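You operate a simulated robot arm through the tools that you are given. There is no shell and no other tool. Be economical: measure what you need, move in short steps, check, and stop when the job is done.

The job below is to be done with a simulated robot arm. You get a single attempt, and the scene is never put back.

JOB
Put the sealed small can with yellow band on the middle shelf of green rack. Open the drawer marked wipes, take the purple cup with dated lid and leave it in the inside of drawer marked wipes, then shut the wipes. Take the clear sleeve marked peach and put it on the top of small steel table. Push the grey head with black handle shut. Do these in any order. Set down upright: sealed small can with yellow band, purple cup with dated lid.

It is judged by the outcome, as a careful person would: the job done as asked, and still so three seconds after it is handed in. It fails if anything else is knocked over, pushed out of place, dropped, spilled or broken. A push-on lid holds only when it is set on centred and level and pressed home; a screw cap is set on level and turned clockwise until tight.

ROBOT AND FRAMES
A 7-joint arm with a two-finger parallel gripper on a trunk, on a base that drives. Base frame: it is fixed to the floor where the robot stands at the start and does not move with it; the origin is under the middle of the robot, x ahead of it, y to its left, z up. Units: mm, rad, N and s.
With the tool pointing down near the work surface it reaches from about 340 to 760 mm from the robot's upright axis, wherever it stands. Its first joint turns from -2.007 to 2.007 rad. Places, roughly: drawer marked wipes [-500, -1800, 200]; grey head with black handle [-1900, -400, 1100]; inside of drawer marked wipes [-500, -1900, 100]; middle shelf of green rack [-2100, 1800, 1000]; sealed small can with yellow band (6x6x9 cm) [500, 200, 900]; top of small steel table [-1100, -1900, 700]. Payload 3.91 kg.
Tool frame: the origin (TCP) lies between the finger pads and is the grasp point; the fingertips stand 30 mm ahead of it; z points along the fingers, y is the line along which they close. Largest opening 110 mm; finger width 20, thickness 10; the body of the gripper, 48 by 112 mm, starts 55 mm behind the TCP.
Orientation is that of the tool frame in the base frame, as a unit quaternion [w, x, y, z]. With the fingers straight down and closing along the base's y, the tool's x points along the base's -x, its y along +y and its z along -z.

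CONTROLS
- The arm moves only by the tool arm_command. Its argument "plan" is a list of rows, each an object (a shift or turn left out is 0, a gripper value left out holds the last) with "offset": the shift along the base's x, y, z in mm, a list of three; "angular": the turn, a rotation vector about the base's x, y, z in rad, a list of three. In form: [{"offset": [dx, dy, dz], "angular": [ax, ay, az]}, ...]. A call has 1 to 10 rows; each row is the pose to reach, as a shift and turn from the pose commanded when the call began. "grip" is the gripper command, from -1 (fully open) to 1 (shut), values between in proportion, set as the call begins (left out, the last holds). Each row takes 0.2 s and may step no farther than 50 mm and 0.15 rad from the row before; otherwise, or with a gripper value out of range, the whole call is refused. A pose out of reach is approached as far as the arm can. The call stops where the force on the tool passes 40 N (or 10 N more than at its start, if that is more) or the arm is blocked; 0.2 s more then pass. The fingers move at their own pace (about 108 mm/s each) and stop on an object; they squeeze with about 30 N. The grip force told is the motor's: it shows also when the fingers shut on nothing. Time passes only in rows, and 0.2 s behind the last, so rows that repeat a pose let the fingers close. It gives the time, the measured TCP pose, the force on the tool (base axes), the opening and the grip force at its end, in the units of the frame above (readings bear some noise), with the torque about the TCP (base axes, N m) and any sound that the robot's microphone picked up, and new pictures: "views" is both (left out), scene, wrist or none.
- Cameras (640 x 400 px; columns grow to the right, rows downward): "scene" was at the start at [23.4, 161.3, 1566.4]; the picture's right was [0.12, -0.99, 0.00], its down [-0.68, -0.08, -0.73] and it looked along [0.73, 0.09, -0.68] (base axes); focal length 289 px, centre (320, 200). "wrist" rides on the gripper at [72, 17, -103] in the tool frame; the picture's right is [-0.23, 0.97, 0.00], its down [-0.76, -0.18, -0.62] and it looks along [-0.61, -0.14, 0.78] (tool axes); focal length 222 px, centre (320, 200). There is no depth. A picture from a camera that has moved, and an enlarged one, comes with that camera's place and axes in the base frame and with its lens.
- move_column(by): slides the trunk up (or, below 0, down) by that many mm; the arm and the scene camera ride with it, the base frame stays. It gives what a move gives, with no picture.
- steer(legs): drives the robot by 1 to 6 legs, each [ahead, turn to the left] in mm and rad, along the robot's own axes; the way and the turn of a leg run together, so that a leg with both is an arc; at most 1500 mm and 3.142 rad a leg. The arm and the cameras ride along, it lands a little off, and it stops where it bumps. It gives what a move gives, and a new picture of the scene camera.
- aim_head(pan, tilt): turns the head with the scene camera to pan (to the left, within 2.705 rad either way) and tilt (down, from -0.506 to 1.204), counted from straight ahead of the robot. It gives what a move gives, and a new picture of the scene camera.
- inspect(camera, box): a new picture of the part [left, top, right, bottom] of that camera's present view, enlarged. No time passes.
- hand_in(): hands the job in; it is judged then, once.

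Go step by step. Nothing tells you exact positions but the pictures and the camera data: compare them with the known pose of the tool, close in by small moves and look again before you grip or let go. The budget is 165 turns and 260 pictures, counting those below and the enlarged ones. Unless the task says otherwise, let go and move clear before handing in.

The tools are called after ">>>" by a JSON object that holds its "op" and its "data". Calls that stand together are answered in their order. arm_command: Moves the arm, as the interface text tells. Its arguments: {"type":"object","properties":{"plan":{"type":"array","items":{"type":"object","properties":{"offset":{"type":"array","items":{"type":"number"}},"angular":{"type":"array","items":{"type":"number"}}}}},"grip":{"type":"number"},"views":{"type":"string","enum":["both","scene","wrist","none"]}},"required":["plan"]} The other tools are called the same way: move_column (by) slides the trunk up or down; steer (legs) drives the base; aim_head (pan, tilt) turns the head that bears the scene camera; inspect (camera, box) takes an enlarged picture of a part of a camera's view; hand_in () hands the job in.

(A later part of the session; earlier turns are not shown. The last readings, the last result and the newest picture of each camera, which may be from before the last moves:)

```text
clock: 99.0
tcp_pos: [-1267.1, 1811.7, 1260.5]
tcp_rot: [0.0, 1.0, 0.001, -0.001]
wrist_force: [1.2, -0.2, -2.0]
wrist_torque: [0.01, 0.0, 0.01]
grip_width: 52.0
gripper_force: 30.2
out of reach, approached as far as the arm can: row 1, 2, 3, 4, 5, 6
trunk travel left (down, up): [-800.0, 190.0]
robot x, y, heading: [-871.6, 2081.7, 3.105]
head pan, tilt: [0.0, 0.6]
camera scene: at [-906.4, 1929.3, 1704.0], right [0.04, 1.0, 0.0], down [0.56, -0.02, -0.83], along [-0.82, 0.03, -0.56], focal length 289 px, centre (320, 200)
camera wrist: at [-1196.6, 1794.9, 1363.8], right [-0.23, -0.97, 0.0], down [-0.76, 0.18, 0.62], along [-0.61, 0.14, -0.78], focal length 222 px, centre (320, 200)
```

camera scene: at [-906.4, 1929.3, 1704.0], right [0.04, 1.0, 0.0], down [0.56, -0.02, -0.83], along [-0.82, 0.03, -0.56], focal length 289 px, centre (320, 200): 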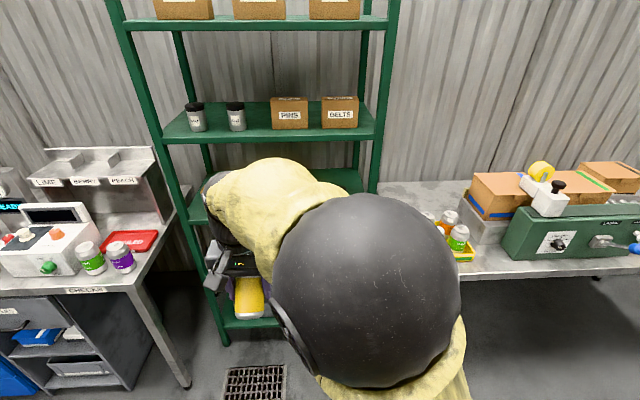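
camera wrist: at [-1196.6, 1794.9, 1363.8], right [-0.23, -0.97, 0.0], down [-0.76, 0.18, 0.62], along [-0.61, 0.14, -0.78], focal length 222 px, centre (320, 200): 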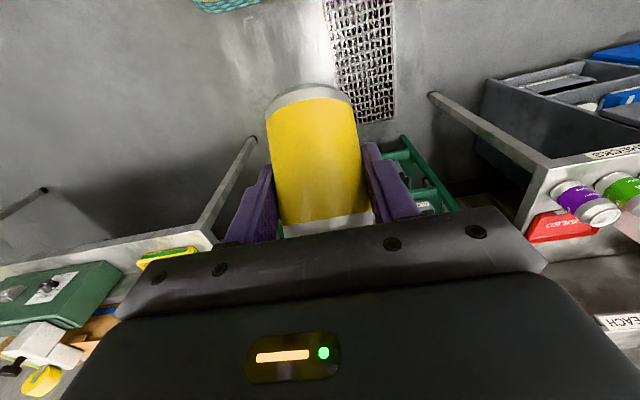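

>>> {"op": "arm_command", "data": {"plan": [{"offset": [35, 5, 30]}, {"offset": [70, 10, 60]}, {"offset": [105, 15, 90]}, {"offset": [140, 20, 115]}, {"offset": [163, 26, 129]}, {"offset": [163, 26, 129]}]}}

```text
clock: 100.4
tcp_pos: [-1102.0, 1842.3, 1387.5]
tcp_rot: [0.0, 1.0, 0.0, -0.001]
wrist_force: [0.6, -1.1, -2.4]
wrist_torque: [0.0, 0.01, 0.0]
grip_width: 52.0
gripper_force: 29.9
trunk travel left (down, up): [-800.0, 190.0]
robot x, y, heading: [-871.6, 2079.3, 3.103]
head pan, tilt: [0.0, 0.6]
camera scene: at [-906.3, 1927.6, 1703.8], right [0.04, 1.0, 0.0], down [0.56, -0.02, -0.83], along [-0.82, 0.03, -0.56], focal length 289 px, centre (320, 200)
camera wrist: at [-1030.6, 1825.2, 1490.5], right [-0.23, -0.97, 0.0], down [-0.76, 0.18, 0.62], along [-0.61, 0.14, -0.78], focal length 222 px, centre (320, 200)
```

scene: 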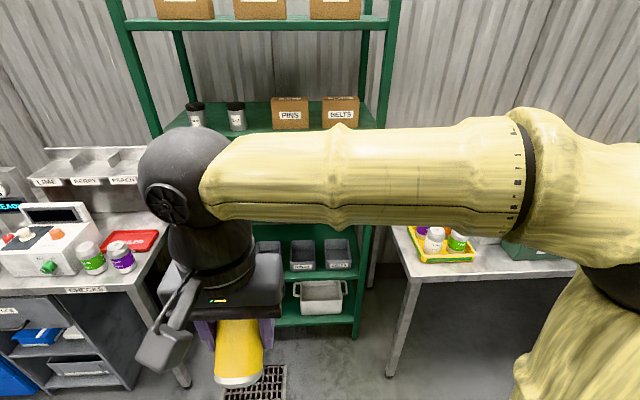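
wrist: 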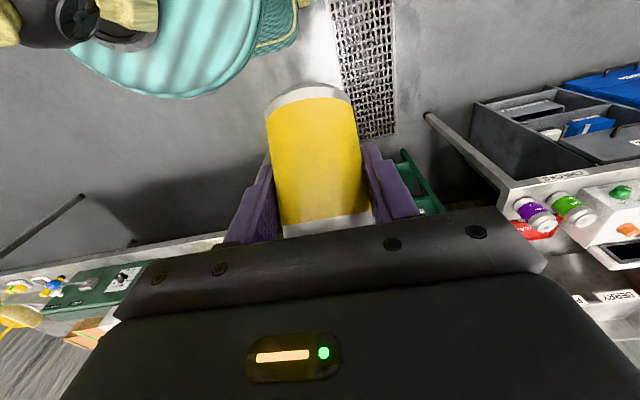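

>>> {"op": "arm_command", "data": {"plan": [{"offset": [-45, 0, -10]}, {"offset": [-90, 0, -20]}, {"offset": [-135, 0, -35]}, {"offset": [-180, 0, -50]}, {"offset": [-220, 0, -63]}, {"offset": [-250, 0, -75]}]}}

```text
clock: 101.8
tcp_pos: [-1355.0, 1843.6, 1310.4]
tcp_rot: [0.0, 1.0, 0.0, 0.0]
wrist_force: [-1.1, -0.2, -2.0]
wrist_torque: [-0.01, 0.02, 0.0]
grip_width: 52.1
gripper_force: 30.1
trunk travel left (down, up): [-800.0, 190.0]
robot x, y, heading: [-876.2, 2084.3, 3.104]
head pan, tilt: [0.0, 0.6]
camera scene: at [-907.9, 1929.4, 1703.9], right [0.04, 1.0, 0.0], down [0.57, -0.02, -0.82], along [-0.82, 0.03, -0.57], focal length 289 px, centre (320, 200)
camera wrist: at [-1283.3, 1826.4, 1413.7], right [-0.23, -0.97, 0.0], down [-0.76, 0.18, 0.62], along [-0.61, 0.14, -0.78], focal length 222 px, centre (320, 200)
```

scene: 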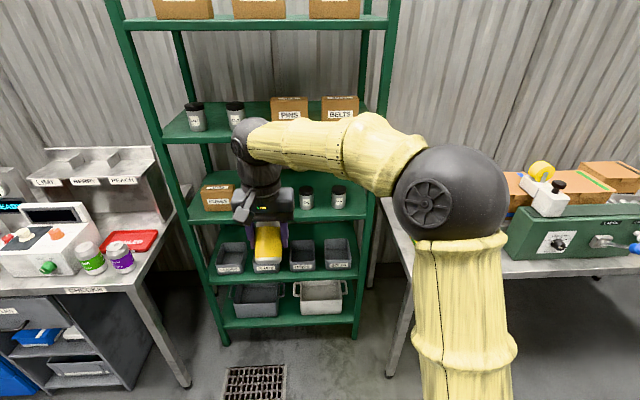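
wrist: 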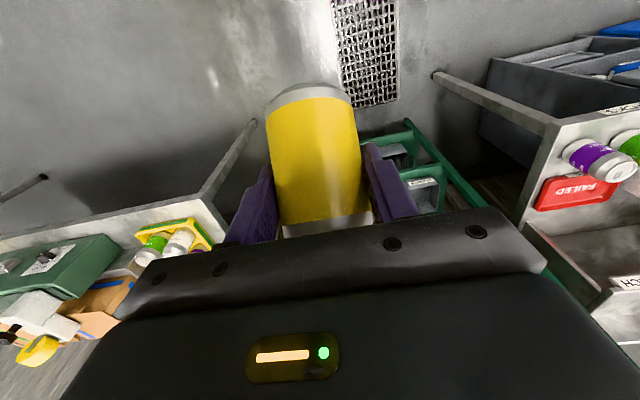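

>>> {"op": "arm_command", "data": {"plan": [{"offset": [-35, -1, -30]}, {"offset": [-70, -2, -60]}, {"offset": [-105, -3, -90]}, {"offset": [-140, -4, -120]}, {"offset": [-166, -4, -149]}], "views": "none"}}

>>> {"op": "arm_command", "data": {"plan": [{"offset": [40, 0, 10], "angular": [0, 0.14, 0]}, {"offset": [80, 0, 20], "angular": [0, 0.28, 0]}, {"offset": [110, 0, 30], "angular": [0, 0.42, 0]}, {"offset": [130, 0, 30], "angular": [0, 0.56, 0]}, {"offset": [150, 0, 20], "angular": [0, 0.7, 0]}, {"offset": [150, 0, 10], "angular": [0, 0.84, 0]}]}}

```text
clock: 103.0
tcp_pos: [-1522.4, 1835.9, 1162.2]
tcp_rot: [-0.001, 1.0, -0.001, 0.001]
wrist_force: [0.1, -0.7, -1.3]
wrist_torque: [-0.01, -0.01, 0.0]
grip_width: 52.1
gripper_force: 30.2
trunk travel left (down, up): [-800.0, 190.0]
robot x, y, heading: [-874.8, 2083.8, 3.102]
head pan, tilt: [0.0, 0.6]
```

```text
clock: 104.4
tcp_pos: [-1366.6, 1835.0, 1169.5]
tcp_rot: [0.0, 0.914, 0.002, -0.405]
wrist_force: [1.6, -1.2, 1.5]
wrist_torque: [0.04, -0.11, -0.07]
grip_width: 52.0
gripper_force: 30.4
trunk travel left (down, up): [-800.0, 190.0]
robot x, y, heading: [-869.2, 2082.2, 3.105]
head pan, tilt: [0.0, 0.6]
camera scene: at [-905.0, 1925.0, 1703.8], right [0.04, 1.0, 0.0], down [0.56, -0.02, -0.83], along [-0.82, 0.03, -0.56], focal length 289 px, centre (320, 200)
camera wrist: at [-1242.2, 1818.1, 1184.8], right [-0.15, -0.97, 0.17], down [-0.05, 0.18, 0.98], along [-0.99, 0.14, -0.08], focal length 222 px, centre (320, 200)
```

scene: 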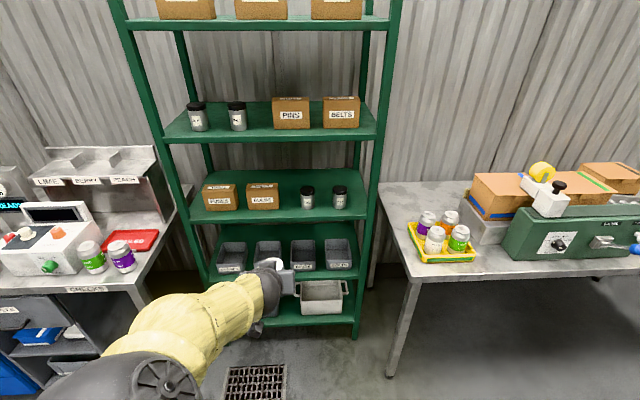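
wrist: 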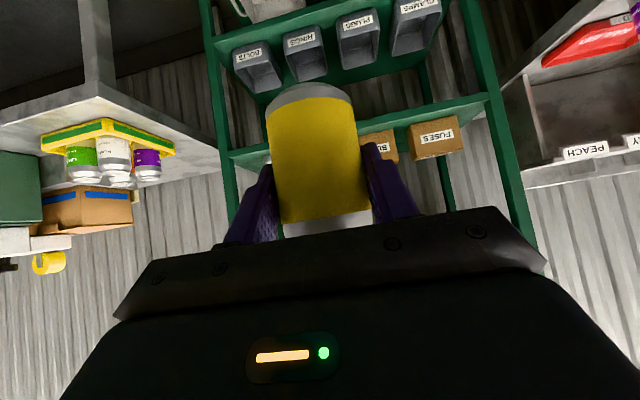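

>>> {"op": "steer", "data": {"legs": [[0, 0.036], [310, 0]]}}

>>> {"op": "arm_command", "data": {"plan": [{"offset": [-30, 0, -20], "angular": [0, 0, -0.0]}, {"offset": [-60, 0, -45]}, {"offset": [-90, 0, -70]}]}}

>>> {"op": "inspect", "data": {"camera": "wrist", "box": [120, 40, 520, 290]}}

>>> {"op": "inspect", "data": {"camera": "scene", "box": [150, 180, 390, 330]}}

```text
clock: 106.8
tcp_pos: [-1658.3, 1823.1, 1171.9]
tcp_rot: [0.007, 0.913, 0.016, -0.407]
wrist_force: [-0.4, 0.0, -1.6]
wrist_torque: [0.0, 0.0, -0.01]
grip_width: 52.2
gripper_force: 30.3
trunk travel left (down, up): [-800.0, 190.0]
robot x, y, heading: [-1170.7, 2087.8, 3.139]
head pan, tilt: [0.0, 0.6]
camera scene: at [-1200.3, 1929.5, 1704.0], right [0.0, 1.0, 0.0], down [0.57, 0.0, -0.82], along [-0.82, 0.0, -0.57], focal length 289 px, centre (320, 200)
```

scene: 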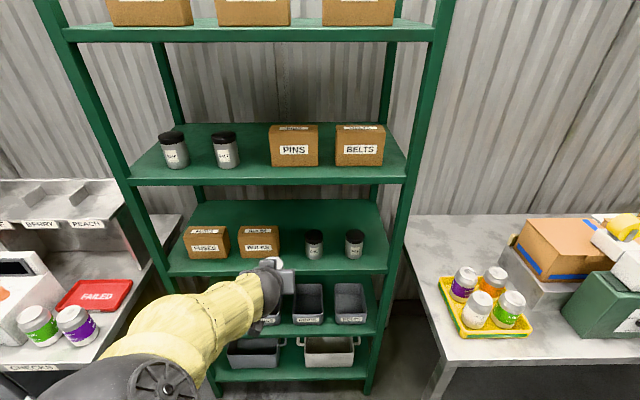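

```text
clock: 107.6
tcp_pos: [-1749.6, 1827.0, 1101.3]
tcp_rot: [0.007, 0.913, 0.016, -0.407]
wrist_force: [0.5, 0.2, -2.1]
wrist_torque: [-0.01, -0.03, -0.02]
grip_width: 52.1
gripper_force: 30.6
trunk travel left (down, up): [-800.0, 190.0]
robot x, y, heading: [-1170.6, 2085.4, 3.133]
head pan, tilt: [0.0, 0.6]
camera scene: at [-1201.6, 1929.3, 1703.9], right [0.0, 1.0, 0.0], down [0.57, 0.0, -0.82], along [-0.82, 0.0, -0.57], focal length 289 px, centre (320, 200)
camera wrist: at [-1624.5, 1813.9, 1116.5], right [-0.12, -0.98, 0.17], down [-0.05, 0.18, 0.98], along [-0.99, 0.11, -0.07], focal length 222 px, centre (320, 200)
```

scene: 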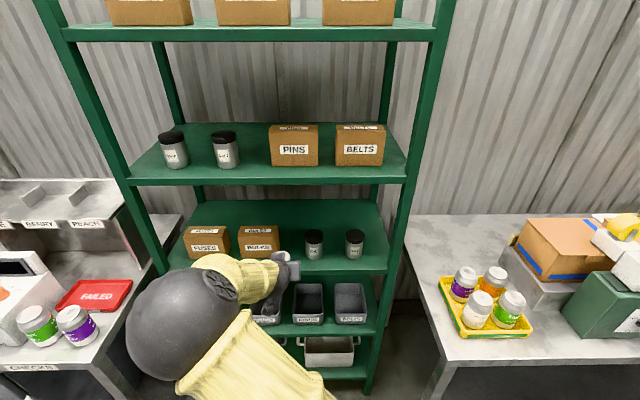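
wrist: 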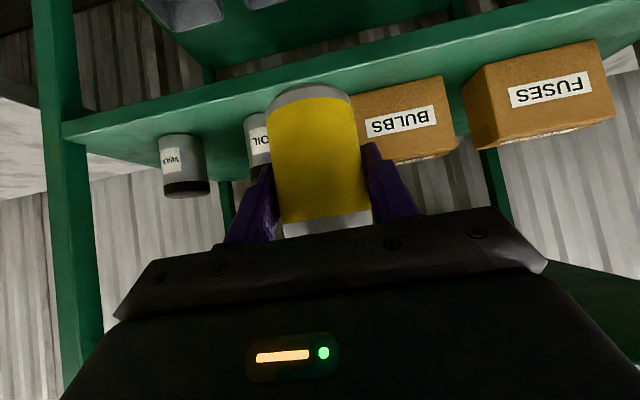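

```text
1.60 times, centred on (320, 165) of wrist
camera zoom: at [-1624.5, 1813.9, 1116.5], right [-0.12, -0.98, 0.17], down [-0.05, 0.18, 0.98], along [-0.99, 0.11, -0.07], focal length 355 px, centre (320, 256)
```

zoom: 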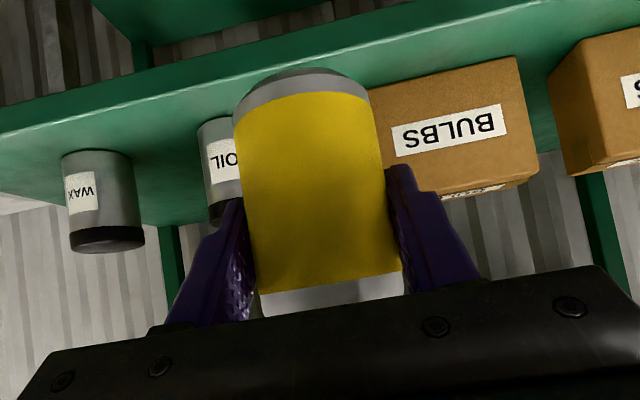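

```text
2.67 times, centred on (270, 255) of scene
camera zoom: at [-1201.6, 1929.3, 1703.9], right [0.0, 1.0, 0.0], down [0.57, 0.0, -0.82], along [-0.82, 0.0, -0.57], focal length 772 px, centre (453, 53)
```

zoom: 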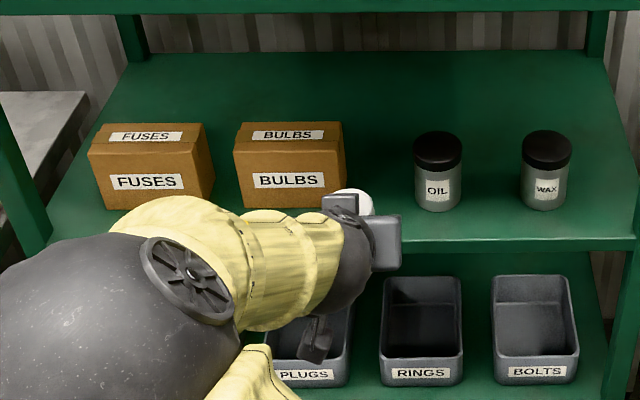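

>>> {"op": "steer", "data": {"legs": [[60, 0]]}}

>>> {"op": "arm_command", "data": {"plan": [{"offset": [-20, 2, -15]}, {"offset": [-46, 2, -30]}, {"offset": [-46, 2, -40]}]}}

>>> {"op": "inspect", "data": {"camera": "wrist", "box": [120, 40, 520, 290]}}

>>> {"op": "inspect", "data": {"camera": "scene", "box": [150, 180, 390, 330]}}

```text
clock: 108.5
tcp_pos: [-1808.6, 1827.3, 1102.6]
tcp_rot: [0.007, 0.913, 0.016, -0.407]
wrist_force: [0.0, 0.2, -2.3]
wrist_torque: [0.03, -0.02, 0.02]
grip_width: 52.3
gripper_force: 30.8
trunk travel left (down, up): [-800.0, 190.0]
robot x, y, heading: [-1228.9, 2082.8, 3.135]
head pan, tilt: [0.0, 0.6]
camera scene: at [-1261.3, 1929.7, 1703.9], right [0.0, 1.0, 0.0], down [0.57, 0.0, -0.82], along [-0.82, 0.0, -0.57], focal length 289 px, centre (320, 200)
```

scene: 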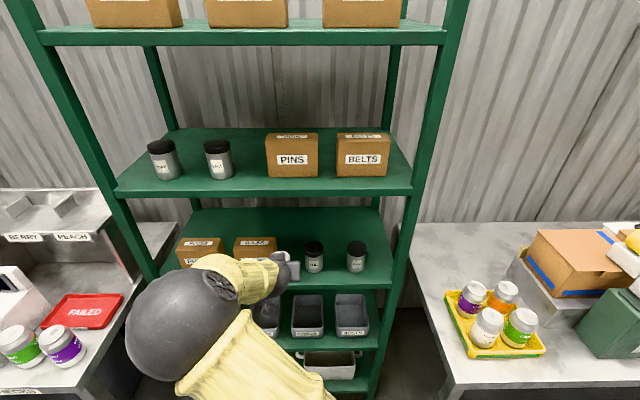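

```text
clock: 109.3
tcp_pos: [-1855.7, 1827.9, 1063.3]
tcp_rot: [0.008, 0.913, 0.016, -0.408]
wrist_force: [-0.3, -0.5, -1.7]
wrist_torque: [-0.01, 0.01, 0.01]
grip_width: 51.9
gripper_force: 29.8
trunk travel left (down, up): [-800.0, 190.0]
robot x, y, heading: [-1227.7, 2083.3, 3.137]
head pan, tilt: [0.0, 0.6]
camera scene: at [-1259.2, 1929.4, 1704.0], right [0.0, 1.0, 0.0], down [0.57, 0.0, -0.82], along [-0.82, 0.0, -0.57], focal length 289 px, centre (320, 200)
camera wrist: at [-1730.3, 1815.1, 1077.1], right [-0.12, -0.98, 0.17], down [-0.05, 0.18, 0.98], along [-0.99, 0.11, -0.07], focal length 222 px, centre (320, 200)
```

scene: 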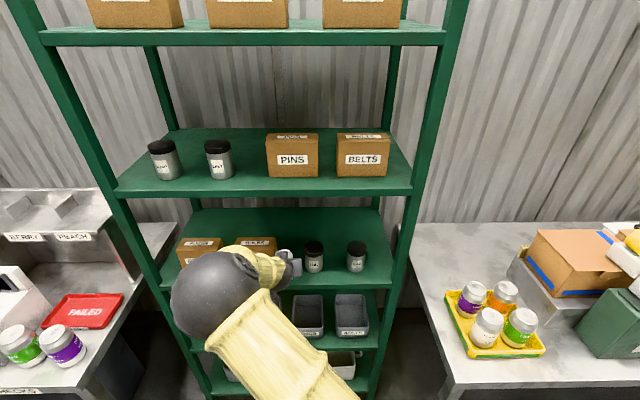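
wrist: 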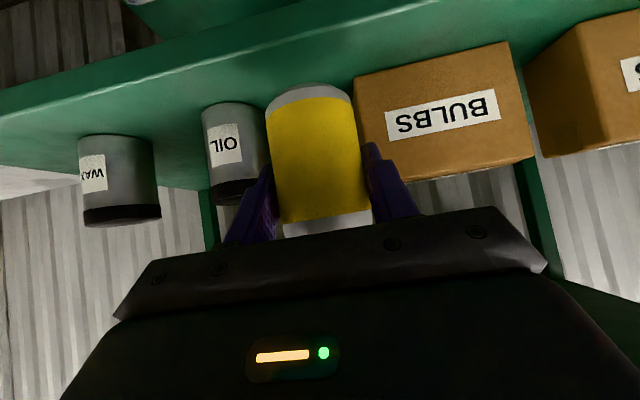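

```text
1.60 times, centred on (320, 165) of wrist
camera zoom: at [-1730.3, 1815.1, 1077.1], right [-0.12, -0.98, 0.17], down [-0.05, 0.18, 0.98], along [-0.99, 0.11, -0.07], focal length 355 px, centre (320, 256)
```

zoom: 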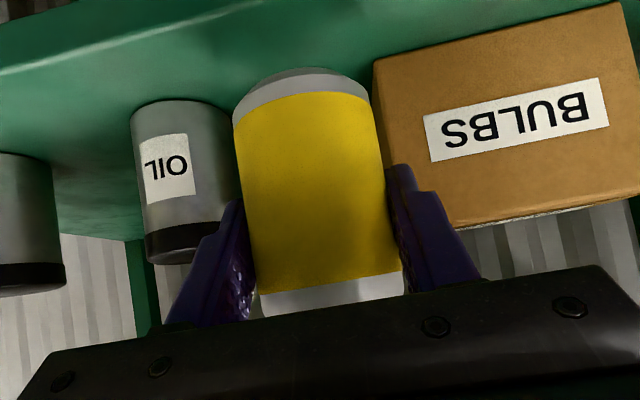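

```text
2.67 times, centred on (270, 255) of scene
camera zoom: at [-1259.2, 1929.4, 1704.0], right [0.0, 1.0, 0.0], down [0.57, 0.0, -0.82], along [-0.82, 0.0, -0.57], focal length 772 px, centre (453, 53)
```

zoom: 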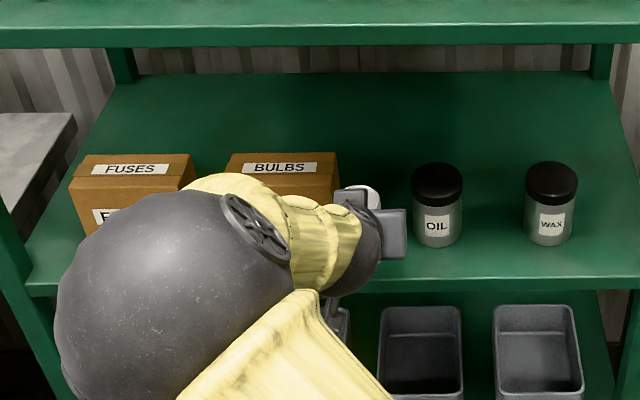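

>>> {"op": "arm_command", "data": {"plan": [{"offset": [0, 2, -10]}, {"offset": [0, 2, -16]}], "views": "none"}}

>>> {"op": "arm_command", "data": {"plan": [{"offset": [0, 0, -4]}], "views": "none"}}

>>> {"op": "arm_command", "data": {"plan": [{"offset": [0, 0, -4]}], "views": "none"}}

>>> {"op": "arm_command", "data": {"plan": [{"offset": [0, 0, -3]}], "views": "wrist"}}

```text
clock: 110.0
tcp_pos: [-1854.2, 1829.4, 1045.7]
tcp_rot: [0.007, 0.913, 0.016, -0.407]
wrist_force: [0.1, 0.5, -1.8]
wrist_torque: [0.02, -0.05, -0.02]
grip_width: 51.9
gripper_force: 29.5
trunk travel left (down, up): [-800.0, 190.0]
robot x, y, heading: [-1230.9, 2084.5, 3.137]
head pan, tilt: [0.0, 0.6]
```

```text
clock: 110.3
tcp_pos: [-1855.6, 1829.7, 1042.0]
tcp_rot: [0.008, 0.913, 0.016, -0.408]
wrist_force: [0.8, -0.2, -1.7]
wrist_torque: [0.0, 0.01, 0.04]
grip_width: 52.4
gripper_force: 30.0
trunk travel left (down, up): [-800.0, 190.0]
robot x, y, heading: [-1229.7, 2085.9, 3.133]
head pan, tilt: [0.0, 0.6]
```

```text
clock: 110.8
tcp_pos: [-1855.0, 1829.0, 1038.9]
tcp_rot: [0.007, 0.913, 0.016, -0.408]
wrist_force: [-0.3, 0.8, -1.3]
wrist_torque: [-0.03, 0.01, 0.02]
grip_width: 52.1
gripper_force: 29.5
trunk travel left (down, up): [-800.0, 190.0]
robot x, y, heading: [-1229.0, 2084.1, 3.139]
head pan, tilt: [0.0, 0.6]
```

```text
clock: 111.2
tcp_pos: [-1853.2, 1830.5, 1036.8]
tcp_rot: [0.007, 0.913, 0.016, -0.407]
wrist_force: [-0.2, 0.1, -2.3]
wrist_torque: [-0.02, -0.01, -0.04]
grip_width: 52.3
gripper_force: 30.0
trunk travel left (down, up): [-800.0, 190.0]
robot x, y, heading: [-1235.3, 2083.5, 3.142]
head pan, tilt: [0.0, 0.6]
camera wrist: at [-1729.2, 1816.9, 1050.9], right [-0.12, -0.98, 0.17], down [-0.05, 0.18, 0.98], along [-0.99, 0.11, -0.07], focal length 222 px, centre (320, 200)
```

wrist: 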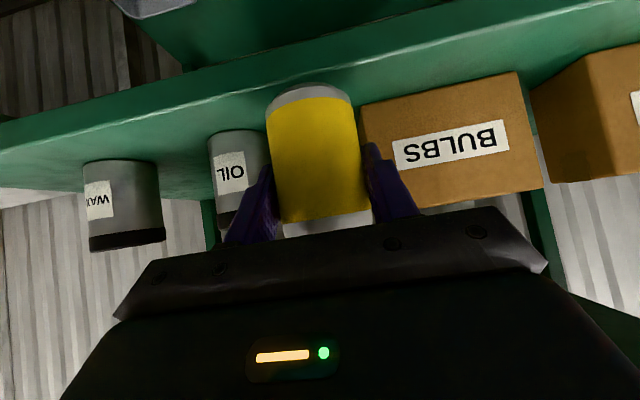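

>>> {"op": "arm_command", "data": {"plan": [{"offset": [0, 0, -4]}], "views": "none"}}

>>> {"op": "arm_command", "data": {"plan": [{"offset": [0, 0, -4]}], "views": "none"}}

>>> {"op": "inspect", "data": {"camera": "wrist", "box": [180, 20, 420, 170]}}

```text
clock: 111.5
tcp_pos: [-1853.7, 1829.2, 1032.8]
tcp_rot: [0.007, 0.913, 0.015, -0.408]
wrist_force: [-0.1, 0.5, -1.3]
wrist_torque: [0.03, 0.01, 0.01]
grip_width: 51.9
gripper_force: 30.6
trunk travel left (down, up): [-800.0, 190.0]
robot x, y, heading: [-1230.6, 2083.2, 3.138]
head pan, tilt: [0.0, 0.6]
```

```text
clock: 112.0
tcp_pos: [-1853.6, 1830.4, 1028.1]
tcp_rot: [0.007, 0.913, 0.016, -0.408]
wrist_force: [0.0, 0.5, -1.8]
wrist_torque: [-0.03, -0.03, 0.01]
grip_width: 52.3
gripper_force: 29.9
trunk travel left (down, up): [-800.0, 190.0]
robot x, y, heading: [-1229.4, 2085.6, 3.143]
head pan, tilt: [0.0, 0.6]
```

```text
2.67 times, centred on (300, 95) of wrist
camera zoom: at [-1728.4, 1817.0, 1042.3], right [-0.12, -0.98, 0.17], down [-0.05, 0.18, 0.98], along [-0.99, 0.11, -0.07], focal length 592 px, centre (373, 480)
```

zoom: 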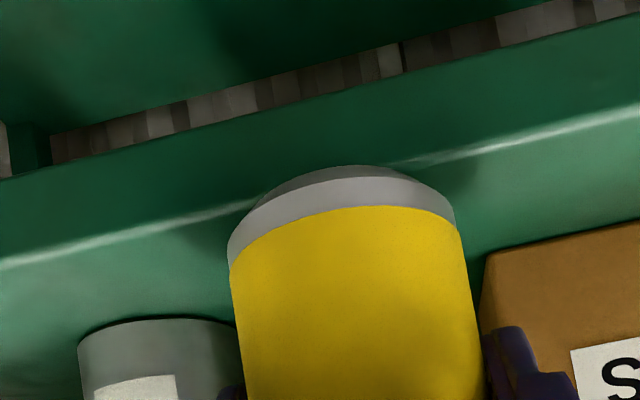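

>>> {"op": "arm_command", "data": {"plan": [{"offset": [-12, 0, 0]}, {"offset": [-12, 0, -4]}], "views": "none"}}

>>> {"op": "arm_command", "data": {"plan": [{"offset": [0, 0, -4]}], "views": "none"}}

>>> {"op": "arm_command", "data": {"plan": [{"offset": [0, 0, -3]}], "views": "none"}}

>>> {"op": "inspect", "data": {"camera": "wrist", "box": [180, 20, 420, 170]}}

```text
clock: 112.5
tcp_pos: [-1863.8, 1830.0, 1022.4]
tcp_rot: [0.007, 0.913, 0.017, -0.407]
wrist_force: [-0.2, 0.3, -1.3]
wrist_torque: [-0.01, 0.0, -0.01]
grip_width: 52.2
gripper_force: 29.9
trunk travel left (down, up): [-800.0, 190.0]
robot x, y, heading: [-1228.9, 2082.5, 3.136]
head pan, tilt: [0.0, 0.6]
```

```text
clock: 113.0
tcp_pos: [-1865.8, 1829.2, 1019.4]
tcp_rot: [0.008, 0.913, 0.016, -0.408]
wrist_force: [0.4, 0.2, -2.2]
wrist_torque: [-0.01, 0.03, 0.01]
grip_width: 51.9
gripper_force: 29.9
trunk travel left (down, up): [-800.0, 190.0]
robot x, y, heading: [-1229.8, 2084.1, 3.141]
head pan, tilt: [0.0, 0.6]
```

```text
clock: 113.3
tcp_pos: [-1865.0, 1829.8, 1015.0]
tcp_rot: [0.007, 0.913, 0.017, -0.408]
wrist_force: [0.9, -0.1, -1.8]
wrist_torque: [-0.03, 0.02, 0.04]
grip_width: 52.0
gripper_force: 30.7
trunk travel left (down, up): [-800.0, 190.0]
robot x, y, heading: [-1231.3, 2085.1, 3.138]
head pan, tilt: [0.0, 0.6]
```

```text
2.67 times, centred on (300, 95) of wrist
camera zoom: at [-1739.9, 1816.8, 1030.7], right [-0.12, -0.98, 0.17], down [-0.05, 0.18, 0.98], along [-0.99, 0.11, -0.07], focal length 592 px, centre (373, 480)
```

zoom: 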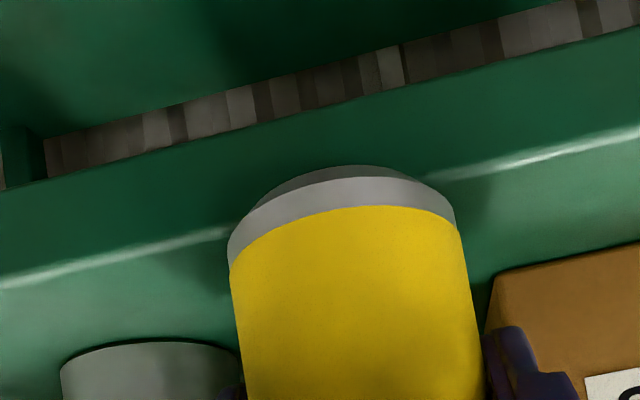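

The can still isn't touching the shelf. Intersecting the edge lines from several heights puts the shelf edge at about x≈-1873, z≈950, which is lower and deeper than I first took it. I'll rise a little and go deeper.

>>> {"op": "arm_command", "data": {"plan": [{"offset": [0, 0, 16]}, {"offset": [0, 4, 20]}], "views": "none"}}

>>> {"op": "steer", "data": {"legs": [[40, 0]]}}

>>> {"op": "arm_command", "data": {"plan": [{"offset": [0, 0, 0]}]}}

>>> {"op": "inspect", "data": {"camera": "wrist", "box": [120, 0, 520, 250]}}

>>> {"op": "inspect", "data": {"camera": "scene", "box": [150, 180, 390, 330]}}

```text
clock: 114.0
tcp_pos: [-1864.6, 1833.9, 1035.0]
tcp_rot: [0.008, 0.913, 0.016, -0.407]
wrist_force: [0.5, -0.7, -1.7]
wrist_torque: [-0.01, -0.01, -0.03]
grip_width: 52.1
gripper_force: 30.0
trunk travel left (down, up): [-800.0, 190.0]
robot x, y, heading: [-1228.9, 2083.3, 3.137]
head pan, tilt: [0.0, 0.6]
```

```text
clock: 114.8
tcp_pos: [-1906.1, 1832.0, 1034.9]
tcp_rot: [0.008, 0.913, 0.017, -0.407]
wrist_force: [-0.4, -0.3, -1.0]
wrist_torque: [-0.03, -0.01, -0.01]
grip_width: 52.1
gripper_force: 30.3
trunk travel left (down, up): [-800.0, 190.0]
robot x, y, heading: [-1267.6, 2084.5, 3.142]
head pan, tilt: [0.0, 0.6]
camera scene: at [-1301.1, 1929.7, 1703.9], right [0.0, 1.0, 0.0], down [0.57, 0.0, -0.82], along [-0.82, 0.0, -0.57], focal length 289 px, centre (320, 200)
```

scene: 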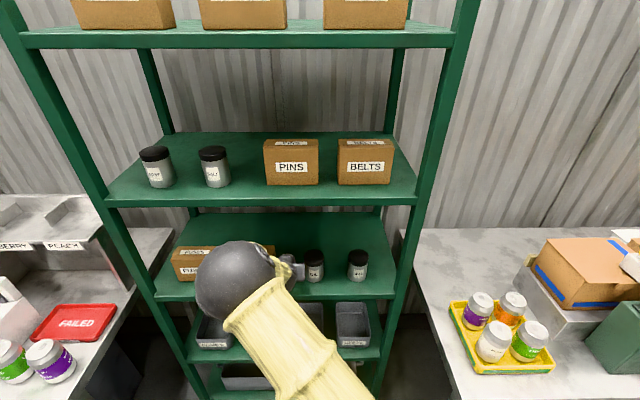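

```text
clock: 115.2
tcp_pos: [-1904.9, 1831.8, 1035.2]
tcp_rot: [0.008, 0.913, 0.017, -0.407]
wrist_force: [-0.3, -0.1, -2.5]
wrist_torque: [-0.02, 0.0, -0.02]
grip_width: 52.1
gripper_force: 29.7
trunk travel left (down, up): [-800.0, 190.0]
robot x, y, heading: [-1271.1, 2082.1, 3.139]
head pan, tilt: [0.0, 0.6]
camera scene: at [-1299.6, 1929.8, 1704.0], right [0.0, 1.0, 0.0], down [0.57, 0.0, -0.82], along [-0.82, 0.0, -0.57], focal length 289 px, centre (320, 200)
camera wrist: at [-1779.8, 1820.3, 1049.7], right [-0.12, -0.98, 0.17], down [-0.05, 0.18, 0.98], along [-0.99, 0.1, -0.07], focal length 222 px, centre (320, 200)
```

scene: 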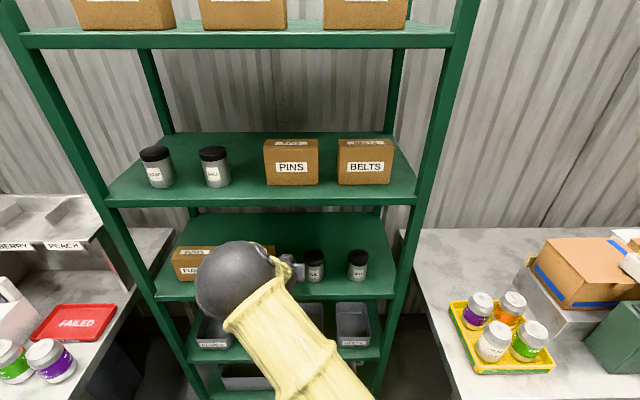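
wrist: 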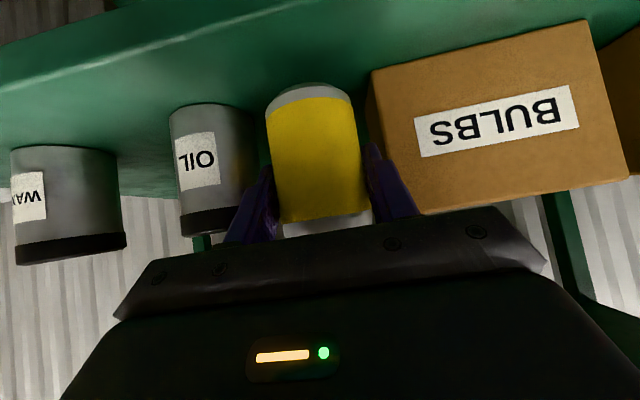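

```text
1.60 times, centred on (320, 125) of wrist
camera zoom: at [-1779.8, 1820.3, 1049.7], right [-0.12, -0.98, 0.17], down [-0.05, 0.18, 0.98], along [-0.99, 0.1, -0.07], focal length 355 px, centre (320, 320)
```

zoom: 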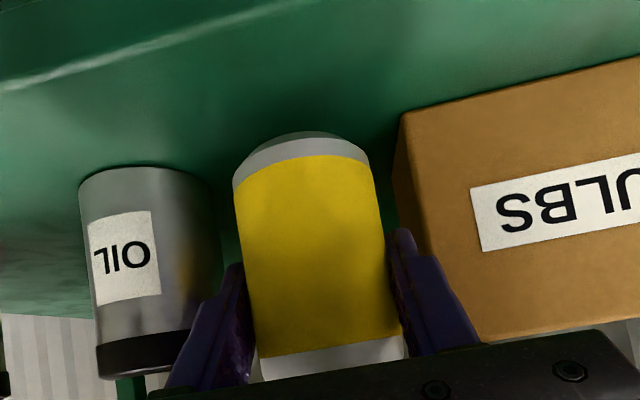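

```text
2.67 times, centred on (270, 255) of scene
camera zoom: at [-1299.6, 1929.8, 1704.0], right [0.0, 1.0, 0.0], down [0.57, 0.0, -0.82], along [-0.82, 0.0, -0.57], focal length 772 px, centre (453, 53)
```

zoom: 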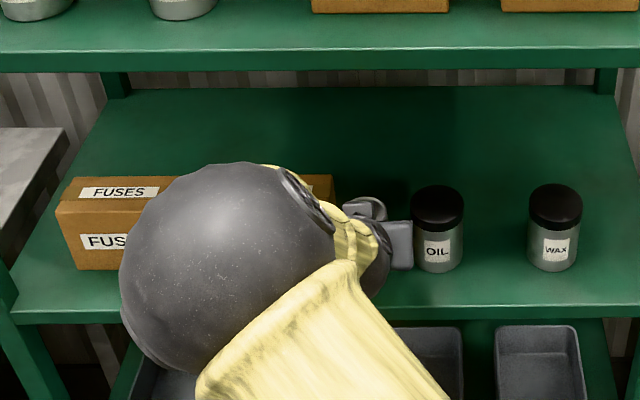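

Triangulation gives the shelf edge at (-1873, 955). The can centre at (-1905,1832) is about 32 mm inside the edge and clear of both neighbours, so I'll lower it straight down here.

>>> {"op": "arm_command", "data": {"plan": [{"offset": [0, 0, -10]}, {"offset": [0, 0, -19]}], "views": "none"}}

>>> {"op": "arm_command", "data": {"plan": [{"offset": [0, 0, -4]}], "views": "none"}}

>>> {"op": "arm_command", "data": {"plan": [{"offset": [0, 0, -3]}], "views": "none"}}

>>> {"op": "arm_command", "data": {"plan": [{"offset": [0, 0, -3]}], "views": "wrist"}}

```text
clock: 115.8
tcp_pos: [-1903.1, 1832.0, 1016.0]
tcp_rot: [0.008, 0.913, 0.017, -0.408]
wrist_force: [-0.4, 0.4, -1.9]
wrist_torque: [0.0, 0.01, 0.02]
grip_width: 52.0
gripper_force: 30.1
trunk travel left (down, up): [-800.0, 190.0]
robot x, y, heading: [-1272.5, 2087.4, 3.145]
head pan, tilt: [0.0, 0.6]
```

```text
clock: 116.2
tcp_pos: [-1904.0, 1831.7, 1016.0]
tcp_rot: [0.01, 0.911, 0.017, -0.411]
wrist_force: [0.4, -0.6, 12.1]
wrist_torque: [-0.05, -0.25, 0.04]
grip_width: 52.0
gripper_force: 30.1
trunk travel left (down, up): [-800.0, 190.0]
robot x, y, heading: [-1273.8, 2080.2, 3.137]
head pan, tilt: [0.0, 0.6]
```

```text
clock: 116.6
tcp_pos: [-1904.6, 1831.7, 1013.3]
tcp_rot: [0.01, 0.911, 0.017, -0.411]
wrist_force: [-2.2, -0.2, 25.7]
wrist_torque: [0.43, 0.3, -0.09]
grip_width: 52.6
gripper_force: 30.2
trunk travel left (down, up): [-800.0, 190.0]
robot x, y, heading: [-1269.3, 2084.6, 3.134]
head pan, tilt: [0.0, 0.6]
```

```text
clock: 117.0
tcp_pos: [-1903.7, 1831.4, 1009.6]
tcp_rot: [0.009, 0.912, 0.017, -0.41]
wrist_force: [-0.8, -0.4, 24.7]
wrist_torque: [0.35, 0.25, -0.05]
grip_width: 52.5
gripper_force: 30.1
trunk travel left (down, up): [-800.0, 190.0]
robot x, y, heading: [-1269.9, 2078.7, 3.141]
head pan, tilt: [0.0, 0.6]
camera wrist: at [-1778.6, 1819.7, 1022.9], right [-0.11, -0.98, 0.17], down [-0.05, 0.18, 0.98], along [-0.99, 0.1, -0.07], focal length 222 px, centre (320, 200)
```

wrist: 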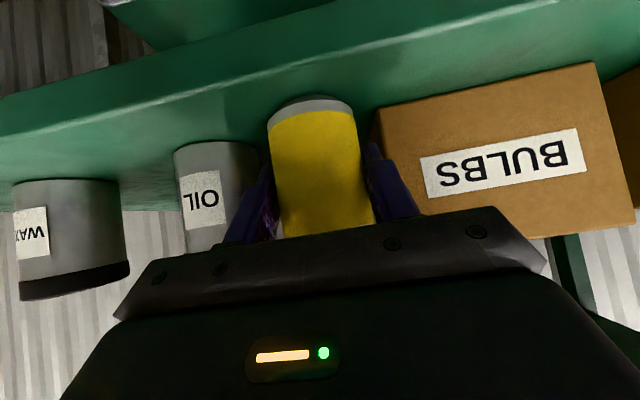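

>>> {"op": "arm_command", "data": {"plan": [{"offset": [0, 0, 4]}, {"offset": [0, 0, 4]}], "views": "none"}}

>>> {"op": "arm_command", "data": {"plan": [{"offset": [0, 0, 0]}, {"offset": [0, 0, 0]}, {"offset": [0, 0, 0]}], "grip": -0.3, "views": "wrist"}}

>>> {"op": "arm_command", "data": {"plan": [{"offset": [15, 0, 0]}, {"offset": [40, 0, 0]}, {"offset": [80, 0, 10]}, {"offset": [110, 0, 40]}]}}

>>> {"op": "inspect", "data": {"camera": "wrist", "box": [120, 0, 520, 250]}}

```text
clock: 117.6
tcp_pos: [-1903.6, 1833.4, 1008.7]
tcp_rot: [0.007, 0.914, 0.017, -0.404]
wrist_force: [0.5, 0.1, 0.5]
wrist_torque: [0.0, 0.02, 0.01]
grip_width: 52.3
gripper_force: 30.3
trunk travel left (down, up): [-800.0, 190.0]
robot x, y, heading: [-1271.5, 2084.7, 3.141]
head pan, tilt: [0.0, 0.6]
```

```text
clock: 118.4
tcp_pos: [-1903.9, 1832.2, 1011.5]
tcp_rot: [0.008, 0.913, 0.017, -0.407]
wrist_force: [0.6, 0.6, -0.3]
wrist_torque: [0.04, 0.01, 0.02]
grip_width: 71.4
gripper_force: 0.0
trunk travel left (down, up): [-800.0, 190.0]
robot x, y, heading: [-1268.2, 2087.6, 3.139]
head pan, tilt: [0.0, 0.6]
camera wrist: at [-1779.5, 1819.3, 1025.7], right [-0.12, -0.98, 0.17], down [-0.05, 0.18, 0.98], along [-0.99, 0.1, -0.07], focal length 222 px, centre (320, 200)
```

wrist: 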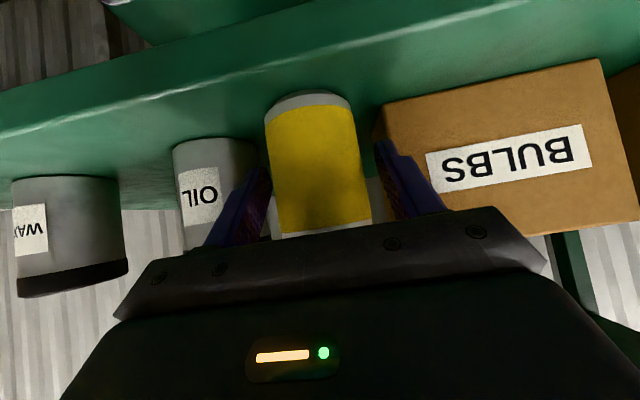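

```text
clock: 119.4
tcp_pos: [-1793.9, 1832.0, 1050.8]
tcp_rot: [0.008, 0.913, 0.017, -0.408]
wrist_force: [0.0, 0.7, 0.0]
wrist_torque: [0.02, 0.0, 0.01]
grip_width: 71.7
gripper_force: 0.1
trunk travel left (down, up): [-800.0, 190.0]
robot x, y, heading: [-1273.2, 2082.2, 3.135]
head pan, tilt: [0.0, 0.6]
camera scene: at [-1297.5, 1930.6, 1704.1], right [0.0, 1.0, 0.0], down [0.56, 0.0, -0.83], along [-0.83, 0.0, -0.56], focal length 289 px, centre (320, 200)
camera wrist: at [-1667.2, 1819.7, 1065.3], right [-0.11, -0.98, 0.17], down [-0.05, 0.18, 0.98], along [-0.99, 0.1, -0.07], focal length 222 px, centre (320, 200)
```

scene: 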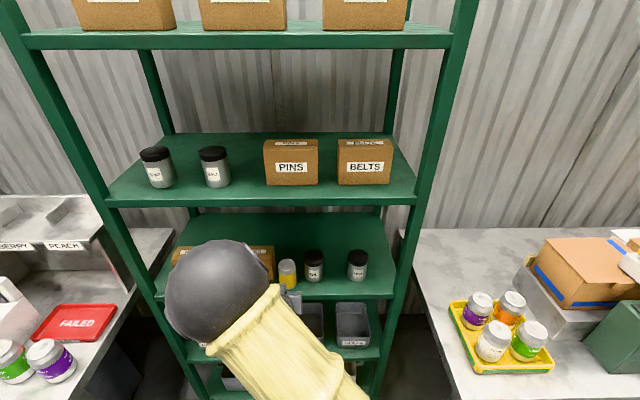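
wrist: 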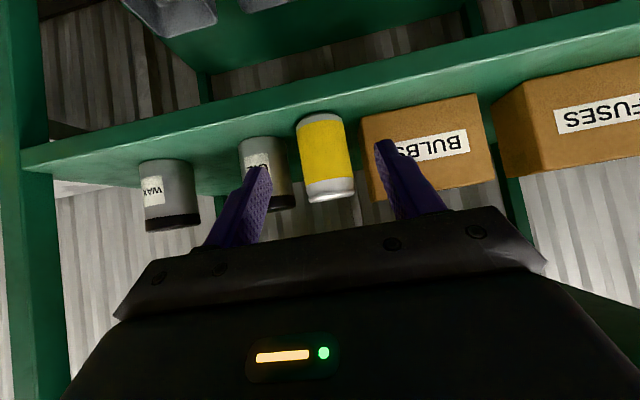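

```text
1.60 times, centred on (320, 125) of wrist
camera zoom: at [-1667.2, 1819.7, 1065.3], right [-0.11, -0.98, 0.17], down [-0.05, 0.18, 0.98], along [-0.99, 0.1, -0.07], focal length 355 px, centre (320, 320)
```

zoom: 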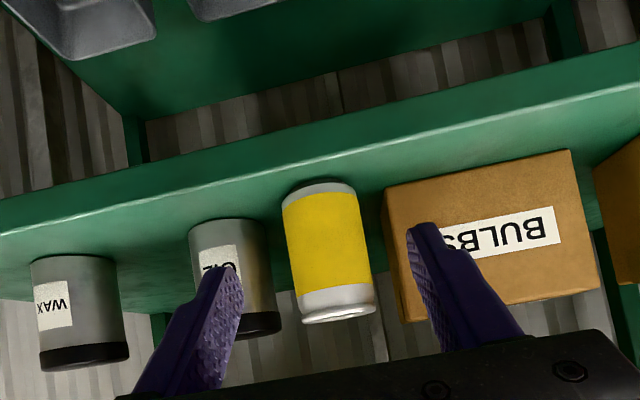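

The can stands upright on the middle shelf. Next I'll back off, reset the arm to a neutral downward pose, and drive to the repairs bench to look at the grey head.

>>> {"op": "steer", "data": {"legs": [[-420, 0]]}}

>>> {"op": "arm_command", "data": {"plan": [{"offset": [-20, 0, 40], "angular": [0, -0.14, 0]}, {"offset": [-20, 0, 80], "angular": [0, -0.28, 0]}, {"offset": [-20, 0, 120], "angular": [0, -0.42, 0]}, {"offset": [-10, 0, 150], "angular": [0, -0.56, 0]}, {"offset": [0, 0, 180], "angular": [0, -0.7, 0]}, {"offset": [20, 0, 210], "angular": [0, -0.84, 0]}, {"offset": [50, 0, 240], "angular": [0, -0.84, 0]}, {"offset": [80, 0, 270], "angular": [0, -0.84, 0]}]}}

>>> {"op": "steer", "data": {"legs": [[0, 1.571], [1250, 0], [1250, 0], [0, -1.571]]}}

```text
clock: 122.0
tcp_pos: [-1373.2, 1831.7, 1051.5]
tcp_rot: [0.007, 0.913, 0.015, -0.408]
wrist_force: [0.9, -0.3, -0.6]
wrist_torque: [0.0, -0.01, 0.0]
grip_width: 71.4
gripper_force: 0.1
trunk travel left (down, up): [-800.0, 190.0]
robot x, y, heading: [-850.7, 2080.6, 3.139]
head pan, tilt: [0.0, 0.6]
camera scene: at [-877.8, 1928.9, 1704.1], right [0.0, 1.0, 0.0], down [0.56, 0.0, -0.83], along [-0.83, 0.0, -0.56], focal length 289 px, centre (320, 200)
```

scene: 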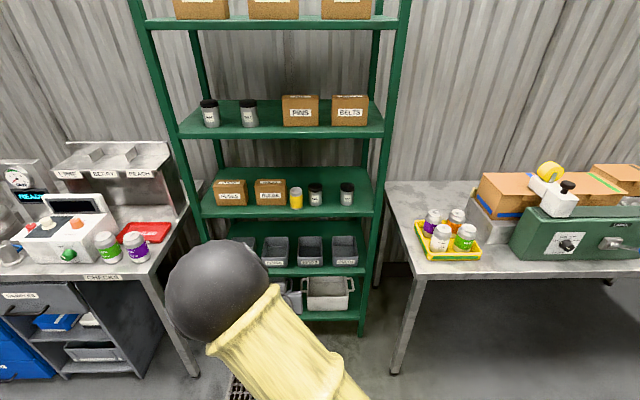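

```text
clock: 123.8
tcp_pos: [-1293.7, 1831.7, 1322.6]
tcp_rot: [0.015, 1.0, 0.011, -0.001]
wrist_force: [-0.4, 0.1, -0.6]
wrist_torque: [-0.01, 0.0, 0.04]
grip_width: 71.5
gripper_force: 0.0
trunk travel left (down, up): [-800.0, 190.0]
robot x, y, heading: [-851.7, 2082.2, 3.138]
head pan, tilt: [0.0, 0.6]
camera scene: at [-878.0, 1929.4, 1704.1], right [0.0, 1.0, 0.0], down [0.56, 0.0, -0.83], along [-0.83, 0.0, -0.56], focal length 289 px, centre (320, 200)
camera wrist: at [-1221.2, 1818.6, 1425.6], right [-0.2, -0.98, 0.03], down [-0.77, 0.18, 0.62], along [-0.61, 0.11, -0.78], focal length 222 px, centre (320, 200)
```

scene: 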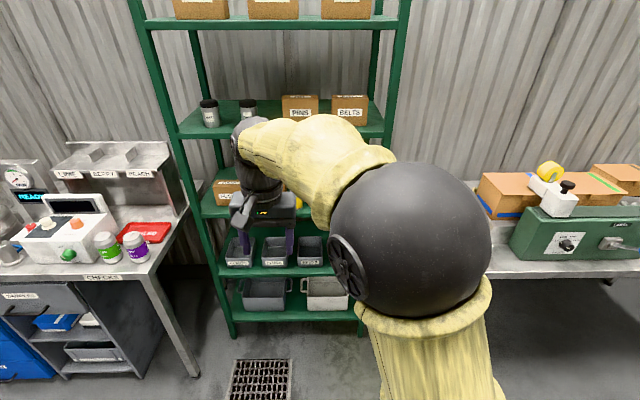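
wrist: 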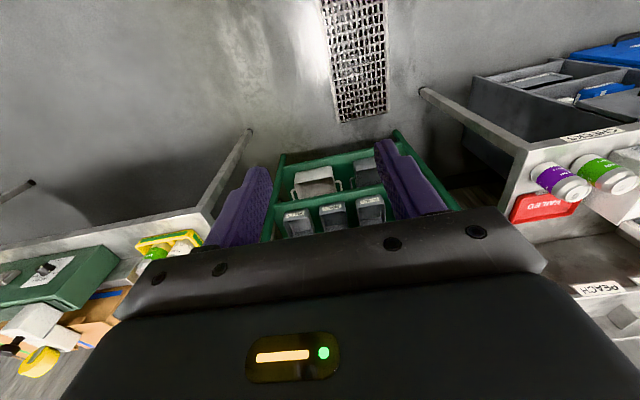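

```text
clock: 143.7
tcp_pos: [-1168.7, -689.0, 1321.2]
tcp_rot: [0.014, 0.998, 0.055, 0.002]
wrist_force: [0.1, -0.5, 0.7]
wrist_torque: [0.01, 0.01, -0.02]
grip_width: 71.5
gripper_force: 0.1
trunk travel left (down, up): [-800.0, 190.0]
robot x, y, heading: [-745.5, -402.3, -3.056]
head pan, tilt: [0.0, 0.6]
camera scene: at [-763.6, -556.3, 1704.0], right [-0.08, 1.0, 0.0], down [0.56, 0.05, -0.82], along [-0.82, -0.07, -0.57], focal length 289 px, centre (320, 200)
```

scene: 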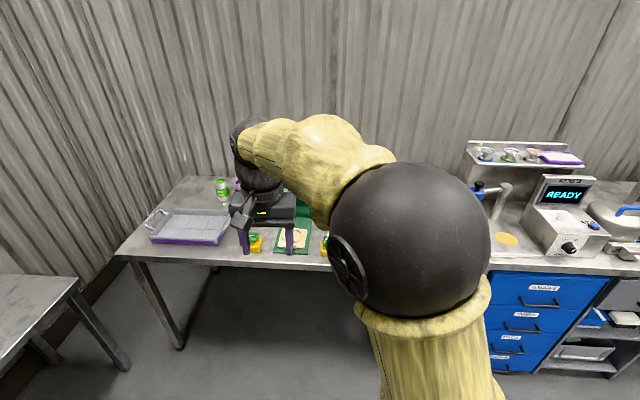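

>>> {"op": "steer", "data": {"legs": [[0, -0.6]]}}

>>> {"op": "aim_head", "data": {"pan": 0.5, "tilt": 0.45}}

>>> {"op": "inspect", "data": {"camera": "scene", "box": [220, 120, 400, 260]}}

```text
clock: 145.7
tcp_pos: [-1259.0, -392.7, 1321.9]
tcp_rot: [0.013, 0.968, -0.25, -0.003]
wrist_force: [0.8, -0.3, -0.3]
wrist_torque: [0.01, 0.01, 0.04]
grip_width: 71.4
gripper_force: 0.0
trunk travel left (down, up): [-800.0, 190.0]
robot x, y, heading: [-751.2, -403.0, 2.606]
head pan, tilt: [0.0, 0.6]
camera scene: at [-850.3, -518.2, 1704.0], right [0.51, 0.86, 0.0], down [0.49, -0.29, -0.82], along [-0.71, 0.42, -0.57], focal length 289 px, centre (320, 200)
```

scene: 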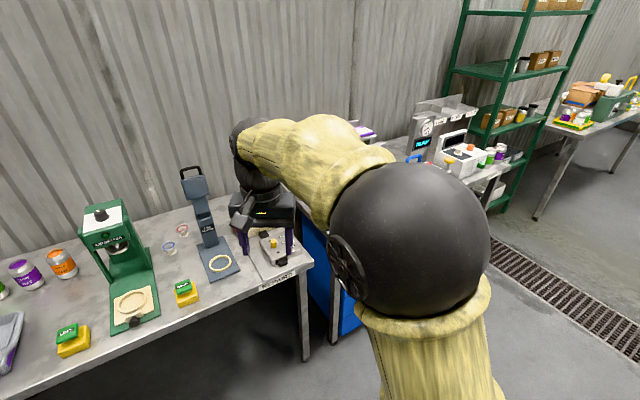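

```text
clock: 146.7
tcp_pos: [-1259.1, -393.8, 1322.3]
tcp_rot: [0.013, 0.968, -0.25, -0.004]
wrist_force: [0.3, -0.3, 0.5]
wrist_torque: [0.03, 0.03, -0.02]
grip_width: 71.5
gripper_force: 0.0
trunk travel left (down, up): [-800.0, 190.0]
robot x, y, heading: [-746.0, -402.7, 2.603]
head pan, tilt: [0.499, 0.45]
camera scene: at [-866.1, -560.1, 1717.5], right [0.04, 1.0, 0.0], down [0.44, -0.02, -0.9], along [-0.9, 0.03, -0.44], focal length 289 px, centre (320, 200)
```

scene: 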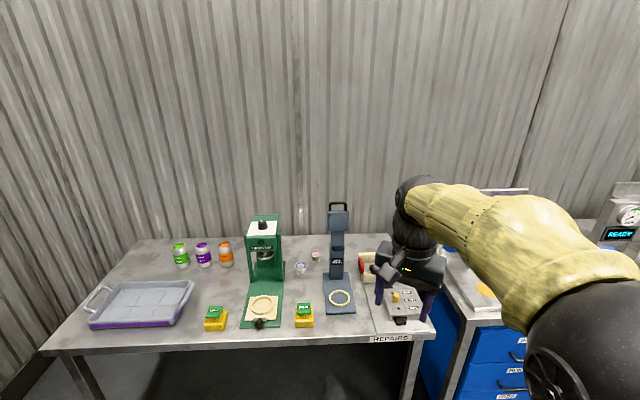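

```text
2.86 times, centred on (310, 190) of scene
camera zoom: at [-866.1, -560.1, 1717.5], right [0.04, 1.0, 0.0], down [0.44, -0.02, -0.9], along [-0.9, 0.03, -0.44], focal length 827 px, centre (349, 229)
```

zoom: 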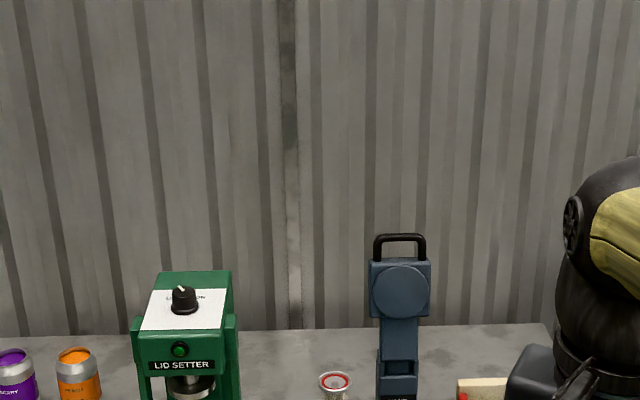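

>>> {"op": "inspect", "data": {"camera": "scene", "box": [290, 190, 390, 330]}}

```text
2.86 times, centred on (340, 260) of scene
camera zoom: at [-866.1, -560.1, 1717.5], right [0.04, 1.0, 0.0], down [0.44, -0.02, -0.9], along [-0.9, 0.03, -0.44], focal length 827 px, centre (263, 29)
```

zoom: 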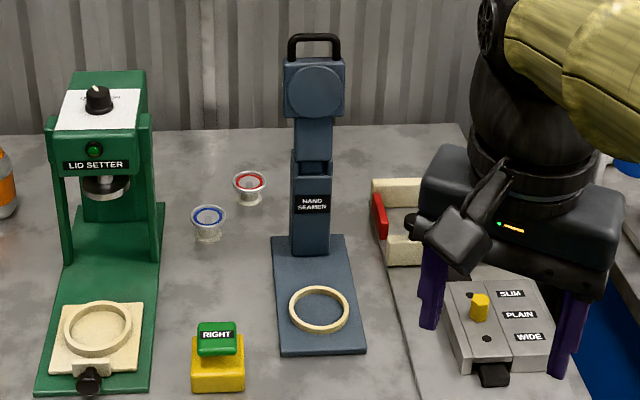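

The hand seamer's head is open upward: the handle top is at about (-1860,-457,1219) and the hinge is near z≈1040. I'll drive closer and push the head forward from behind with closed fingers, then press it down.

>>> {"op": "steer", "data": {"legs": [[0, 0.187], [480, 0], [0, 0.35]]}}

>>> {"op": "aim_head", "data": {"pan": 0.3, "tilt": 0.6}}

```text
clock: 151.3
tcp_pos: [-1630.5, -498.5, 1322.0]
tcp_rot: [0.013, 1.0, 0.019, 0.0]
wrist_force: [-0.2, 0.2, 0.4]
wrist_torque: [-0.01, 0.02, 0.02]
grip_width: 71.6
gripper_force: 0.1
trunk travel left (down, up): [-800.0, 190.0]
robot x, y, heading: [-1187.4, -238.5, -3.132]
head pan, tilt: [0.499, 0.45]
camera scene: at [-1208.7, -438.2, 1717.6], right [-0.49, 0.87, 0.0], down [0.38, 0.21, -0.9], along [-0.79, -0.44, -0.44], focal length 289 px, centre (320, 200)
```

scene: 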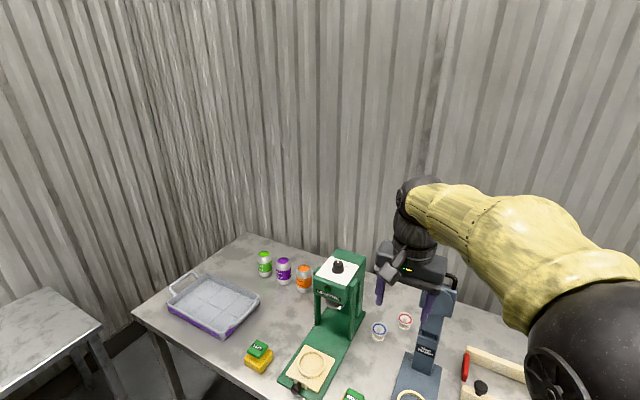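

```text
clock: 152.0
tcp_pos: [-1630.4, -498.4, 1321.9]
tcp_rot: [0.014, 1.0, 0.019, 0.0]
wrist_force: [0.3, 0.3, -0.7]
wrist_torque: [-0.02, 0.02, 0.0]
grip_width: 71.4
gripper_force: 0.0
trunk travel left (down, up): [-800.0, 190.0]
robot x, y, heading: [-1191.5, -242.5, -3.132]
head pan, tilt: [0.3, 0.6]
camera scene: at [-1212.7, -420.3, 1704.0], right [-0.31, 0.95, 0.0], down [0.54, 0.17, -0.83], along [-0.79, -0.25, -0.56], focal length 289 px, centre (320, 200)
```

scene: 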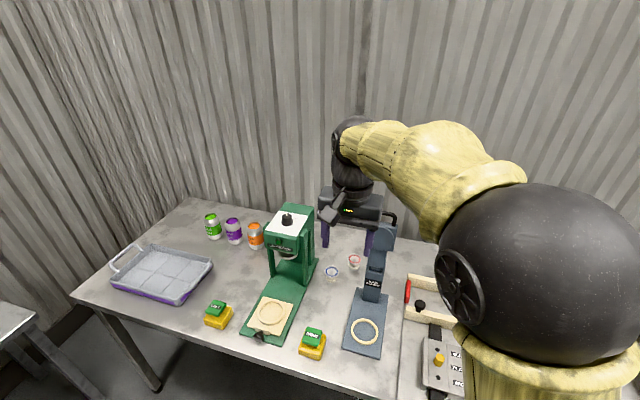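

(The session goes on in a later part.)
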